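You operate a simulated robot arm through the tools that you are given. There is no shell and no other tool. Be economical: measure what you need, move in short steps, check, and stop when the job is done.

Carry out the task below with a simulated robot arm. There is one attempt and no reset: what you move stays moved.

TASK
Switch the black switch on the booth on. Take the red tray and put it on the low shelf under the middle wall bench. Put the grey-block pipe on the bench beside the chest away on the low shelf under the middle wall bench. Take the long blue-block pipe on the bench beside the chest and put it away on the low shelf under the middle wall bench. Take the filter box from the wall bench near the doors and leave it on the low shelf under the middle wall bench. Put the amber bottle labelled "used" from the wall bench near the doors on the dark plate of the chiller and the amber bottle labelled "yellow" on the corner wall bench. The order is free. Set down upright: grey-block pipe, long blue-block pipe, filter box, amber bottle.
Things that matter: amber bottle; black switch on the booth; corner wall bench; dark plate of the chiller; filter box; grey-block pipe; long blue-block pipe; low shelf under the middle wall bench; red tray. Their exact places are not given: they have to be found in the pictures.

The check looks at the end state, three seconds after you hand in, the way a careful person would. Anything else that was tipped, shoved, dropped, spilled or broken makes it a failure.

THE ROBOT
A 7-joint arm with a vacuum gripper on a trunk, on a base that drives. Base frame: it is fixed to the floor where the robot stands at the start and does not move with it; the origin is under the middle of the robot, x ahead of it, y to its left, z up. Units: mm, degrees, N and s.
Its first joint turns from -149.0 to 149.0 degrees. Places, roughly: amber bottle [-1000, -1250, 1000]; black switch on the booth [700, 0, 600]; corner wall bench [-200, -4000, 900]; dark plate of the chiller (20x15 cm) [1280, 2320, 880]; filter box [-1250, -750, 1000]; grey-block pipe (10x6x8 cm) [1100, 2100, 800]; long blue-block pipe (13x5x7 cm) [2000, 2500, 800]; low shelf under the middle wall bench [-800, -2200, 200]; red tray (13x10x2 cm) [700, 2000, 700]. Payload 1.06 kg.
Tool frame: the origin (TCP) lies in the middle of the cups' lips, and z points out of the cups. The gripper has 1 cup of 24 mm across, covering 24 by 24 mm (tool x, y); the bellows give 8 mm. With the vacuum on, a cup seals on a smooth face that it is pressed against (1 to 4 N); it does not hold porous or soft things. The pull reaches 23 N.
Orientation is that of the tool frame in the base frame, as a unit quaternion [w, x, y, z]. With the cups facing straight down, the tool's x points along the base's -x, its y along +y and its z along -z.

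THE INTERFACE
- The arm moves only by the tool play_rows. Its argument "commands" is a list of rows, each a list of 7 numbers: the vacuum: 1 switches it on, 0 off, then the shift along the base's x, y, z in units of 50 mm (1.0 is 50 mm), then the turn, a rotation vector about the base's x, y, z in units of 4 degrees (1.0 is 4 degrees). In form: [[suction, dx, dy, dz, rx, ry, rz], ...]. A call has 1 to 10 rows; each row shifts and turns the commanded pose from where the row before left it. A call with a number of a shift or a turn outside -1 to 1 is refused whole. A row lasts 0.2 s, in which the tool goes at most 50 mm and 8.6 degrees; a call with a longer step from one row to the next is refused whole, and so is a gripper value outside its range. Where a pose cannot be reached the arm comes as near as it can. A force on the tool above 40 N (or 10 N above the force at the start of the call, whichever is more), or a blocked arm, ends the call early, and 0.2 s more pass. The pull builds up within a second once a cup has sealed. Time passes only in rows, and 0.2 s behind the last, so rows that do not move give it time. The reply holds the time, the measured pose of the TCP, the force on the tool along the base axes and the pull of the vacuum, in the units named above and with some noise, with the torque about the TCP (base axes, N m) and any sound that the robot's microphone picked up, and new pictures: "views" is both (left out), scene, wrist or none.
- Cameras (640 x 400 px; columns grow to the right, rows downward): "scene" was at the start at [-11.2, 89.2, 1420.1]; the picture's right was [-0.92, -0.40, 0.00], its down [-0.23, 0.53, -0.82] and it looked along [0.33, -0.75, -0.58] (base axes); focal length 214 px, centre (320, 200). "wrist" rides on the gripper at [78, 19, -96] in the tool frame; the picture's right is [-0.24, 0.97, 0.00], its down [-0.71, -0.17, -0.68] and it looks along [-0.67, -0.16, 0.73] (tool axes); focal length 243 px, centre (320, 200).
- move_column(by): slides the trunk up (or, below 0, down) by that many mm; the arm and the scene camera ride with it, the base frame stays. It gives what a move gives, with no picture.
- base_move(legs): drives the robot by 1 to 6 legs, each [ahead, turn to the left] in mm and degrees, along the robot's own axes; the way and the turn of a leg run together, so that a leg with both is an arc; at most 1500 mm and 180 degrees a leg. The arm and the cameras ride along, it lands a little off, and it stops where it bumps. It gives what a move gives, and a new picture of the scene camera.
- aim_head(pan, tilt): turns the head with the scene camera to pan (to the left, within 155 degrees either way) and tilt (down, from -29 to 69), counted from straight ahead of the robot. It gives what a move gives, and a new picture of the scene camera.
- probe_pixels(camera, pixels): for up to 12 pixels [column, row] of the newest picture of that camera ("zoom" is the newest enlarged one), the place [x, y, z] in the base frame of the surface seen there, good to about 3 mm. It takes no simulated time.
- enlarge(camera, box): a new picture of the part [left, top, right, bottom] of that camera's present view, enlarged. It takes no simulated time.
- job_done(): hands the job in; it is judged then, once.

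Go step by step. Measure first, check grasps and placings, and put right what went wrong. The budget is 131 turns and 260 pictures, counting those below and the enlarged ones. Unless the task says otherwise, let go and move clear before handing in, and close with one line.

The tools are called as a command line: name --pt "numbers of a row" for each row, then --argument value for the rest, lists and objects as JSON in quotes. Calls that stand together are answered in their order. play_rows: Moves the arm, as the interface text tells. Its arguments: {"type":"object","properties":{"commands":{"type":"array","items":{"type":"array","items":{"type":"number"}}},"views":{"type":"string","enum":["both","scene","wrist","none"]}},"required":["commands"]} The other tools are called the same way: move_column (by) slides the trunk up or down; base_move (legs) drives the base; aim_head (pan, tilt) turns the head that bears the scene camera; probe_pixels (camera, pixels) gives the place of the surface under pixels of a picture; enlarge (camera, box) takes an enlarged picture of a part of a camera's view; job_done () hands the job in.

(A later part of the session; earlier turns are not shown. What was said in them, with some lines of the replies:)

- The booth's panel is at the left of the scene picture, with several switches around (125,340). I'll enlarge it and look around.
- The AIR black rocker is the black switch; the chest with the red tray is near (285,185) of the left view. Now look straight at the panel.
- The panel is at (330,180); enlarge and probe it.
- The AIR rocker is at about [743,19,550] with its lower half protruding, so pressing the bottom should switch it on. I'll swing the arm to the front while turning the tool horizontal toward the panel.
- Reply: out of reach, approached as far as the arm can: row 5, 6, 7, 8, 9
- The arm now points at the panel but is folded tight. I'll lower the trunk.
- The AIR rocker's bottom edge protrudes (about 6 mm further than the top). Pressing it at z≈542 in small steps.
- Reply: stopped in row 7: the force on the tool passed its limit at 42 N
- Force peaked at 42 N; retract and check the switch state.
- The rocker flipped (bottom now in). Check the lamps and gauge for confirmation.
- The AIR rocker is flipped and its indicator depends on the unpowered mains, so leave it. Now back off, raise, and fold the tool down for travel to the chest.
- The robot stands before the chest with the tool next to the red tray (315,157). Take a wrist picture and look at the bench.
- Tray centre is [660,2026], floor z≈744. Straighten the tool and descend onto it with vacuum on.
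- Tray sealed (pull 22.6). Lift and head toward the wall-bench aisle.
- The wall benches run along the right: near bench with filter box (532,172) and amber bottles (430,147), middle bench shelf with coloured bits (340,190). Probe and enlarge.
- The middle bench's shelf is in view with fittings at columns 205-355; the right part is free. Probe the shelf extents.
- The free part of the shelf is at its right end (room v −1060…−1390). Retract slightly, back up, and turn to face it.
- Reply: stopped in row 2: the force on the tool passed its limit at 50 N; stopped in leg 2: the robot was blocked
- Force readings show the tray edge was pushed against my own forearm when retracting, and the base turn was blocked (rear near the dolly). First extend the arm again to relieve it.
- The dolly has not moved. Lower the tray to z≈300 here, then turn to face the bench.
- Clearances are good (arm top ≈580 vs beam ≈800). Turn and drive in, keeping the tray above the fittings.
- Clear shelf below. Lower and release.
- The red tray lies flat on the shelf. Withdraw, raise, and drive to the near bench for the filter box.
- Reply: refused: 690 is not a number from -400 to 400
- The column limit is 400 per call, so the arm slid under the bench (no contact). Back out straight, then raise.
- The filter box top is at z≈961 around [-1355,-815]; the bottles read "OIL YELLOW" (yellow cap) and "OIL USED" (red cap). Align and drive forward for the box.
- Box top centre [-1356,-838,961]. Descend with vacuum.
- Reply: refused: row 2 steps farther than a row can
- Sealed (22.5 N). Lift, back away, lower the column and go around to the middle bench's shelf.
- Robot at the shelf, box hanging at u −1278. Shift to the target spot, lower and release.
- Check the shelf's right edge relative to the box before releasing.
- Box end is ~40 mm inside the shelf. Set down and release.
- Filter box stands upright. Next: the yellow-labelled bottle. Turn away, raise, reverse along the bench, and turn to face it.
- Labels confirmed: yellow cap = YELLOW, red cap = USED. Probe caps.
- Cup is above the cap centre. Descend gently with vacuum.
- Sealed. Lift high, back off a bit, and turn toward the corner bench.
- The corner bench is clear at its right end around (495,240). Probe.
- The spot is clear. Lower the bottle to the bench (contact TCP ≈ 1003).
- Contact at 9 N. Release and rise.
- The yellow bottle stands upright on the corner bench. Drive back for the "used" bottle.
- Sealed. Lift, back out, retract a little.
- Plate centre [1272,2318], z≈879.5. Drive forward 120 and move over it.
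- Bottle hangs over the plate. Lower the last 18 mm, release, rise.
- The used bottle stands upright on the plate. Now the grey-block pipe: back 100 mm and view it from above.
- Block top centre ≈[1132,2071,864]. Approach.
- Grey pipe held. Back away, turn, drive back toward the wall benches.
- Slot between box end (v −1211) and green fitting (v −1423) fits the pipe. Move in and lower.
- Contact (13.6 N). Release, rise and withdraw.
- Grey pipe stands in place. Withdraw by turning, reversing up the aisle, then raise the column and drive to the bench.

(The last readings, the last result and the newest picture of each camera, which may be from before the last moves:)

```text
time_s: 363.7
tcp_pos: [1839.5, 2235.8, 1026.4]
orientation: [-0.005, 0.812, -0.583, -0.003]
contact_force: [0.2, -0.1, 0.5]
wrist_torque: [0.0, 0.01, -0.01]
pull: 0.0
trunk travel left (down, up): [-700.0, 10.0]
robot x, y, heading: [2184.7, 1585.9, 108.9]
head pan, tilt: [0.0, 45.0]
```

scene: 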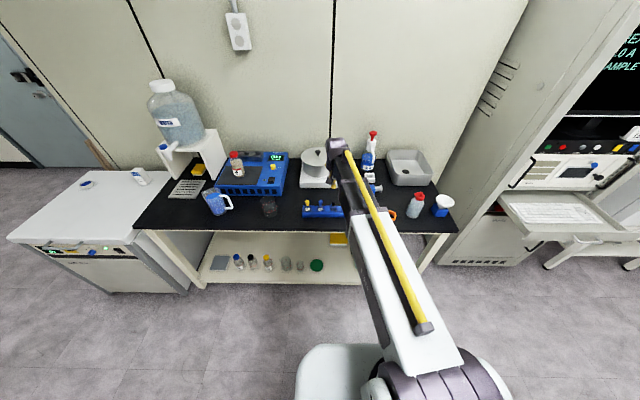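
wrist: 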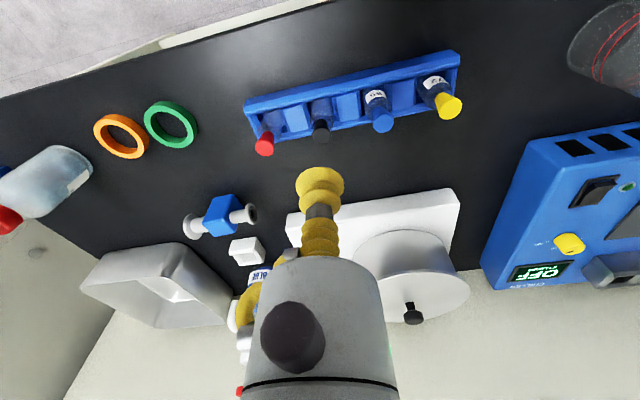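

probe_pixels --camera "scene" --pixels '[[373, 134], [368, 158], [372, 145], [315, 150]]'

probe_pixels --camera "wrist" --pixels '[[222, 215], [218, 222], [228, 208], [210, 232], [238, 222], [248, 213], [190, 228], [240, 390]]'

enlarge --camera "wrist" --box '[170, 170, 290, 270]'

```text
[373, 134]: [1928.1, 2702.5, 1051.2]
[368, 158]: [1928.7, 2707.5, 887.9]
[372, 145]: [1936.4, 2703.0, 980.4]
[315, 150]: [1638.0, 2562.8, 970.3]
```

```text
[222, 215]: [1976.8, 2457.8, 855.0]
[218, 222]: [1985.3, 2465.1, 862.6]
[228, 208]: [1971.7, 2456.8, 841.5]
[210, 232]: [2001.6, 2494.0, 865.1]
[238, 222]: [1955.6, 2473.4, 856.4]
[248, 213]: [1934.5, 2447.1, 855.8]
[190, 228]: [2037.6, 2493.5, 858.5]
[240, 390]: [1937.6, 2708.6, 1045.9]
```

```text
4.00 times, centred on (230, 220) of wrist
```

zoom: 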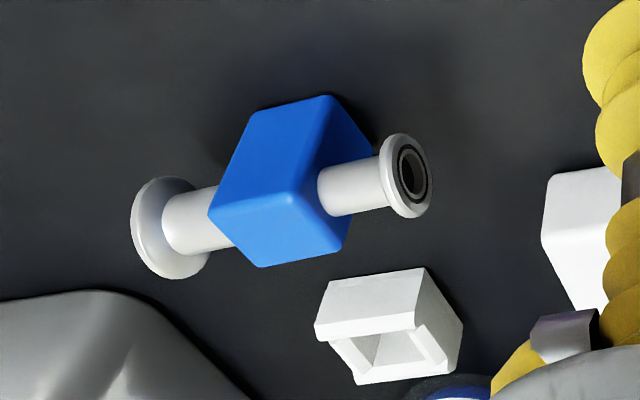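

base_move --legs '[[80, 0]]'

play_rows --pt "0 0.8 0.55 0 0 0 0" --pt "0 0.8 0.55 0 0 0 0" --pt "0 0.8 0.55 0 0 0 0" --pt "0 0.5 0.35 -0.6 0 0 0" --pt "0 0 0 -0.6 0 0 0" --views "wrist"

```text
time_s: 364.7
tcp_pos: [1811.9, 2314.7, 1025.4]
orientation: [-0.004, 0.812, -0.583, -0.002]
contact_force: [0.1, 0.3, 0.6]
wrist_torque: [-0.04, 0.0, 0.0]
pull: 0.0
trunk travel left (down, up): [-700.0, 10.0]
robot x, y, heading: [2154.7, 1662.6, 108.9]
head pan, tilt: [0.0, 45.0]
```

scene: 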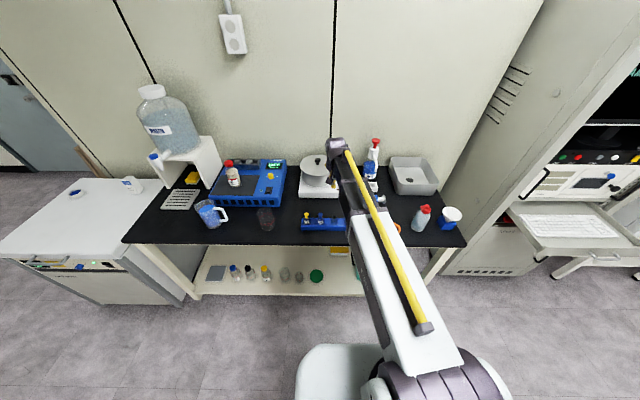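

```text
time_s: 365.9
tcp_pos: [1958.2, 2418.2, 967.8]
orientation: [-0.004, 0.812, -0.583, -0.004]
contact_force: [0.3, 0.6, 0.9]
wrist_torque: [-0.01, 0.0, 0.04]
pull: 0.0
trunk travel left (down, up): [-700.0, 10.0]
robot x, y, heading: [2158.2, 1666.5, 109.0]
head pan, tilt: [0.0, 45.0]
```

wrist: 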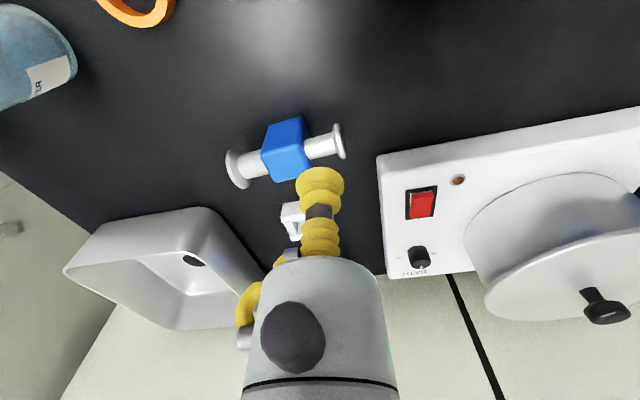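

enlarge --camera "wrist" --box '[220, 100, 350, 200]'

probe_pixels --camera "wrist" --pixels '[[268, 154], [300, 146], [275, 178], [308, 168], [288, 162], [285, 170], [290, 155], [340, 138], [232, 170]]'

```text
4.00 times, centred on (285, 150) of wrist
```

zoom: 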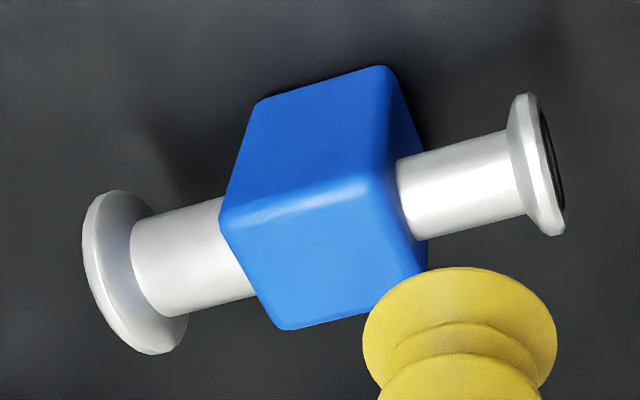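

```text
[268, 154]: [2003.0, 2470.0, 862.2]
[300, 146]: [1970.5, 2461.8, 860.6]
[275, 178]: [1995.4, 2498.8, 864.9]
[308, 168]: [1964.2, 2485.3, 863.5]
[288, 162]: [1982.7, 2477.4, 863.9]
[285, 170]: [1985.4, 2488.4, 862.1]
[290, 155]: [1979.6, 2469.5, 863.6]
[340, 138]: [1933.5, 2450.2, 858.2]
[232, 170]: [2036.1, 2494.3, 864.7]
```

Blue block top centre ≈[1983,2478,864]. Approach.

play_rows --pt "0 0.25 0.6 -0.3 0 0 0" --pt "0 0.25 0.6 -0.3 0 0 0" --pt "0 0 0 -0.7 0 0 0" --pt "0 0 0 -0.4 0 0 0" --views "wrist"

```text
time_s: 366.9
tcp_pos: [1981.9, 2474.5, 879.9]
orientation: [-0.003, 0.813, -0.582, -0.003]
contact_force: [-0.5, 0.1, -0.8]
wrist_torque: [-0.01, -0.02, -0.01]
pull: 0.0
trunk travel left (down, up): [-700.0, 10.0]
robot x, y, heading: [2156.1, 1662.2, 109.2]
head pan, tilt: [0.0, 45.0]
```

wrist: 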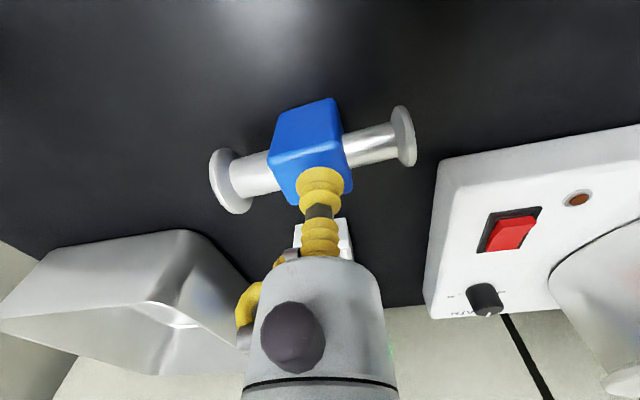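

play_rows --pt "1 0.02 0.06 -0.24 0 0 0" --pt "1 0 0 -0.12 0 0 0" --pt "1 0 0 -0.04 0 0 0" --pt "1 0 0 0 0 0 0" --pt "1 0 0 0 0 0 0" --views "none"

```text
time_s: 368.1
tcp_pos: [1982.1, 2476.7, 861.9]
orientation: [-0.005, 0.813, -0.583, -0.003]
contact_force: [-1.7, 5.8, 15.2]
wrist_torque: [0.0, -0.02, 0.06]
pull: 22.7
trunk travel left (down, up): [-700.0, 10.0]
robot x, y, heading: [2155.1, 1665.3, 109.0]
head pan, tilt: [0.0, 45.0]
```

Sealed. Lift, back away, drive back to the aisle and lower the column.

play_rows --pt "1 0 0 0.2 0 0 0" --pt "1 0 0 0.6 0 0 0" --pt "1 0 0 0.8 0 0 0" --pt "1 0 0 0.9 0 0 0" --pt "1 0 0 0.9 0 0 0" --views "wrist"

base_move --legs '[[-200, 0], [0, 92.8], [1400, 0], [1411, 0]]'

move_column --by -400

move_column --by -280

```text
time_s: 369.3
tcp_pos: [1982.2, 2477.4, 1030.8]
orientation: [-0.005, 0.812, -0.583, -0.003]
contact_force: [1.0, -0.1, -3.1]
wrist_torque: [0.0, 0.04, 0.01]
pull: 22.5
trunk travel left (down, up): [-700.0, 10.0]
robot x, y, heading: [2152.1, 1666.0, 109.1]
head pan, tilt: [0.0, 45.0]
```

wrist: 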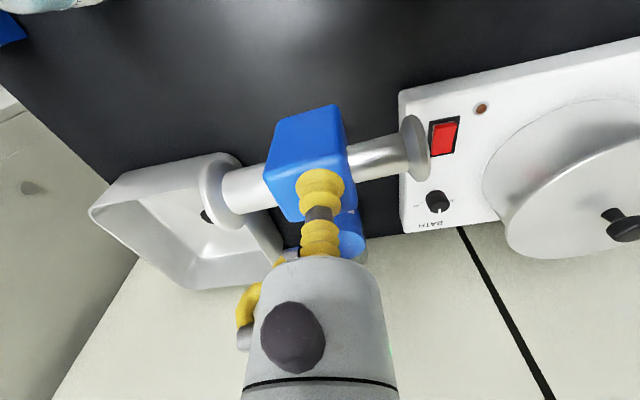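

```text
time_s: 387.9
tcp_pos: [-1222.7, 362.1, 1030.0]
orientation: [-0.001, 0.987, 0.159, -0.005]
contact_force: [0.3, -0.7, -3.6]
wrist_torque: [-0.02, -0.03, 0.01]
pull: 23.1
trunk travel left (down, up): [-700.0, 10.0]
robot x, y, heading: [-409.1, 532.2, -161.3]
head pan, tilt: [0.0, 45.0]
```

scene: 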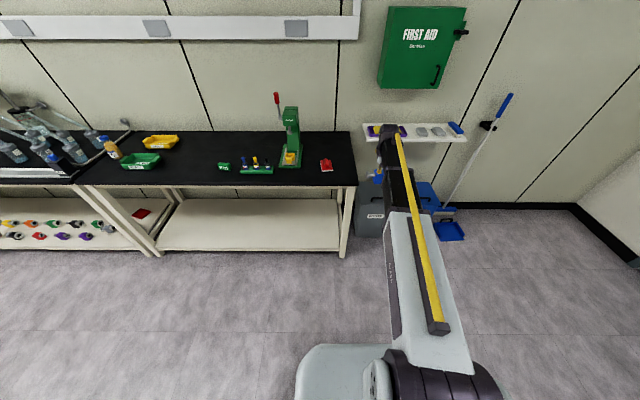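

```text
time_s: 391.8
tcp_pos: [-1222.4, 360.8, 629.0]
orientation: [0.0, 0.987, 0.159, -0.004]
contact_force: [-0.5, 0.2, -4.3]
wrist_torque: [-0.06, -0.04, 0.0]
pull: 23.5
trunk travel left (down, up): [-300.0, 410.0]
robot x, y, heading: [-409.9, 524.6, -161.4]
head pan, tilt: [0.0, 45.0]
```

```text
time_s: 394.6
tcp_pos: [-1221.9, 360.7, 349.4]
orientation: [-0.001, 0.987, 0.159, -0.004]
contact_force: [0.5, 0.3, -2.7]
wrist_torque: [0.02, -0.04, 0.03]
pull: 23.2
trunk travel left (down, up): [-20.0, 690.0]
robot x, y, heading: [-411.3, 529.4, -161.1]
head pan, tilt: [0.0, 45.0]
```

base_move --legs '[[0, 80.1], [1100, 0], [1047, 0], [0, -81.1]]'

play_rows --pt "1 0 0 -0.1 0 0 0" --views "wrist"

```text
time_s: 412.2
tcp_pos: [-939.3, -1706.2, 350.3]
orientation: [-0.001, 0.993, 0.12, -0.005]
contact_force: [-0.2, -0.4, -3.0]
wrist_torque: [-0.02, -0.03, -0.03]
pull: 23.4
trunk travel left (down, up): [-20.0, 690.0]
robot x, y, heading: [-116.4, -1602.1, -166.0]
head pan, tilt: [0.0, 45.0]
```

scene: 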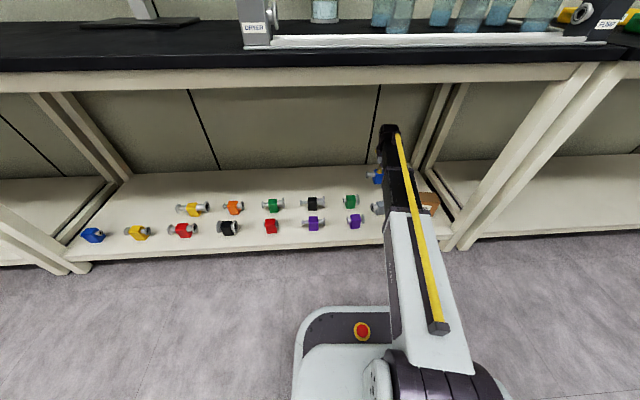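

```text
time_s: 412.6
tcp_pos: [-937.2, -1707.3, 344.3]
orientation: [-0.002, 0.993, 0.121, -0.004]
contact_force: [-0.2, -0.9, -3.6]
wrist_torque: [-0.04, -0.01, -0.01]
pull: 22.9
trunk travel left (down, up): [-20.0, 690.0]
robot x, y, heading: [-115.1, -1600.1, -165.9]
head pan, tilt: [0.0, 45.0]
```

wrist: 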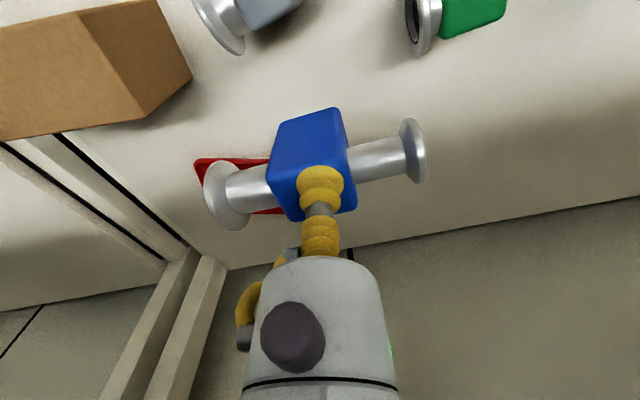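

play_rows --pt "1 -0.5 -0.55 0 0 0 0" --pt "1 -0.5 -0.55 0 0 0 0" --pt "1 -0.47 -0.55 0 0 0 0" --pt "1 0 0 -0.8 0 0 0" --views "wrist"

probe_pixels --camera "wrist" --pixels '[[200, 170], [190, 200], [220, 150], [420, 60], [450, 170], [350, 80], [230, 215]]'

```text
time_s: 413.6
tcp_pos: [-1013.2, -1791.8, 306.1]
orientation: [-0.001, 0.993, 0.121, -0.006]
contact_force: [-0.2, 1.0, -2.5]
wrist_torque: [-0.02, -0.03, 0.01]
pull: 22.6
trunk travel left (down, up): [-20.0, 690.0]
robot x, y, heading: [-114.6, -1599.2, -166.0]
head pan, tilt: [0.0, 45.0]
```

wrist: 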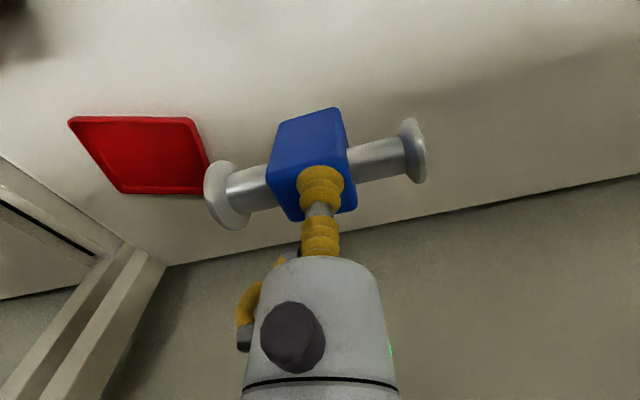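

```text
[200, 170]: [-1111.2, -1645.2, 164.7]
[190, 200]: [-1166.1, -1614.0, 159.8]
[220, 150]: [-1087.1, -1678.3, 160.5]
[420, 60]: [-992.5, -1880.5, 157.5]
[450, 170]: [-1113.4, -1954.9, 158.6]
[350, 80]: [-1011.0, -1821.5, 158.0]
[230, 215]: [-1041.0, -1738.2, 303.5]
```

Clear of the tray by ~100 mm. Lower.

play_rows --pt "1 0 0 -0.7 0 0 0" --pt "1 0 0 -0.5 0 0 0" --pt "1 0 0 -0.2 0 0 0" --pt "1 0 0 -0.12 0 0 0" --pt "1 0 0 -0.08 0 0 0" --pt "1 0 0 -0.06 0 0 0" --pt "1 0 0 0 0 0 0" --views "wrist"

```text
time_s: 415.2
tcp_pos: [-1011.9, -1789.5, 223.6]
orientation: [0.0, 0.993, 0.121, -0.007]
contact_force: [1.4, 2.8, 13.5]
wrist_torque: [0.05, -0.02, 0.01]
pull: 22.8
trunk travel left (down, up): [-20.0, 690.0]
robot x, y, heading: [-117.8, -1602.1, -165.7]
head pan, tilt: [0.0, 45.0]
```

wrist: 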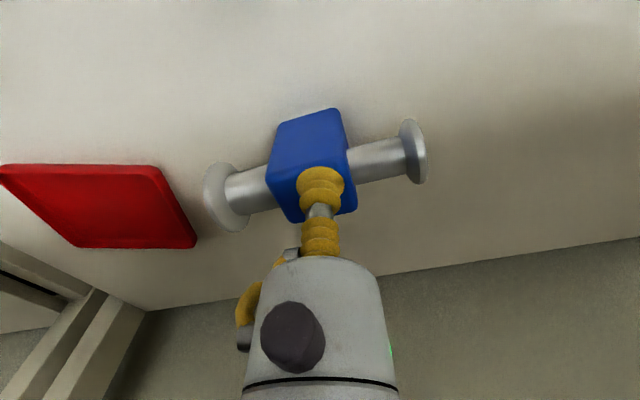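

play_rows --pt "0 0 0 0.02 0 0 0" --pt "0 0 0 0 0 0 0" --pt "0 0 0 0 0 0 0" --pt "0 0 0 0.1 0 0 0" --pt "0 0 0 0.5 0 0 0" --pt "0 0 0 0.9 0 0 0" --pt "0 0 0 0.9 0 0 0" --pt "0 0.9 0.2 0 0 0 0" --pt "0 0.9 0.2 0 0 0 0" --views "wrist"

base_move --legs '[[-150, 0], [0, 60]]'

aim_head --pan -70 --tilt 35

enlarge --camera "scene" --box '[160, 90, 560, 330]'

```text
time_s: 417.2
tcp_pos: [-923.3, -1769.0, 348.6]
orientation: [-0.001, 0.993, 0.122, -0.005]
contact_force: [-0.7, -0.6, -0.5]
wrist_torque: [0.01, -0.02, 0.0]
pull: 0.1
trunk travel left (down, up): [-20.0, 690.0]
robot x, y, heading: [-119.5, -1599.2, -165.8]
head pan, tilt: [0.0, 45.0]
```

wrist: 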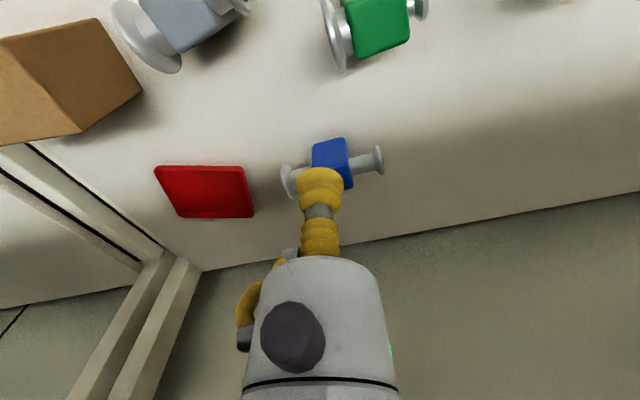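

```text
time_s: 421.2
tcp_pos: [-217.6, -2351.8, 348.7]
orientation: [0.002, 0.794, 0.607, -0.005]
contact_force: [-0.9, -0.6, -0.4]
wrist_torque: [0.0, -0.02, 0.01]
pull: 0.0
trunk travel left (down, up): [-20.0, 690.0]
robot x, y, heading: [31.2, -1562.7, -104.6]
head pan, tilt: [0.0, 45.0]
```

scene: 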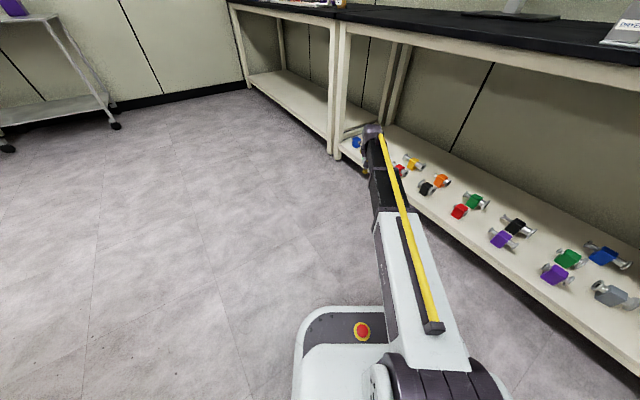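

```text
time_s: 422.6
tcp_pos: [-218.4, -2353.4, 348.7]
orientation: [0.002, 0.795, 0.607, -0.004]
contact_force: [0.2, -0.8, 1.3]
wrist_torque: [0.0, 0.0, 0.02]
pull: 0.0
trunk travel left (down, up): [-20.0, 690.0]
robot x, y, heading: [29.1, -1564.2, -105.0]
head pan, tilt: [-70.0, 35.0]
```

scene: 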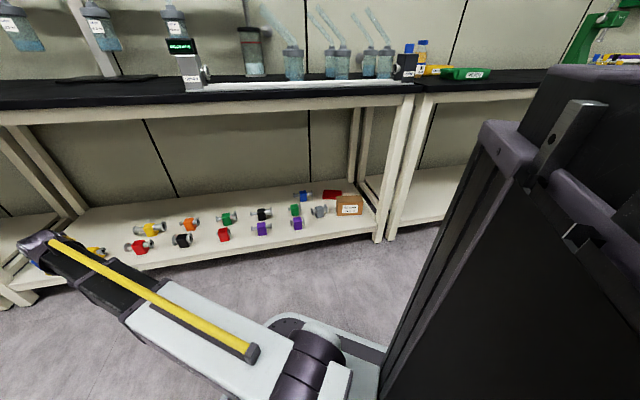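

```text
1.60 times, centred on (360, 210) of scene
```

zoom: 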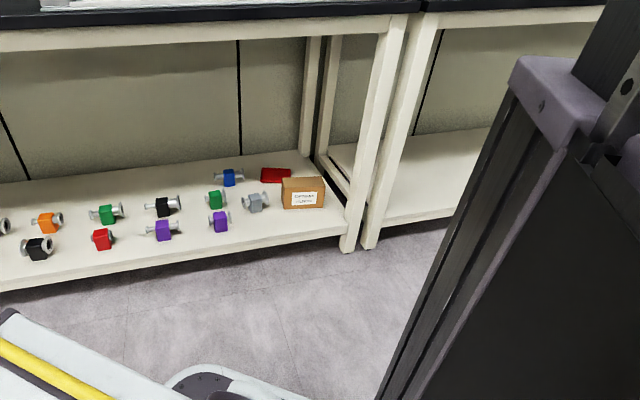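

All the items are in place. The tray, filter box, grey-block pipe and blue-block pipe are on the low shelf, and the neighbouring fittings are undisturbed. The gripper is free and clear, so I'm handing in.

job_done

```text
The job is handed in.
```

I've handed the job in. The black AIR switch is flipped, though its indicator stayed dark. I took that to mean the booth's mains is off, so "on" isn't confirmed by a light. The tray, filter box and both pipes are on the low shelf. The "used" bottle is on the chiller plate and the "yellow" bottle on the corner bench.
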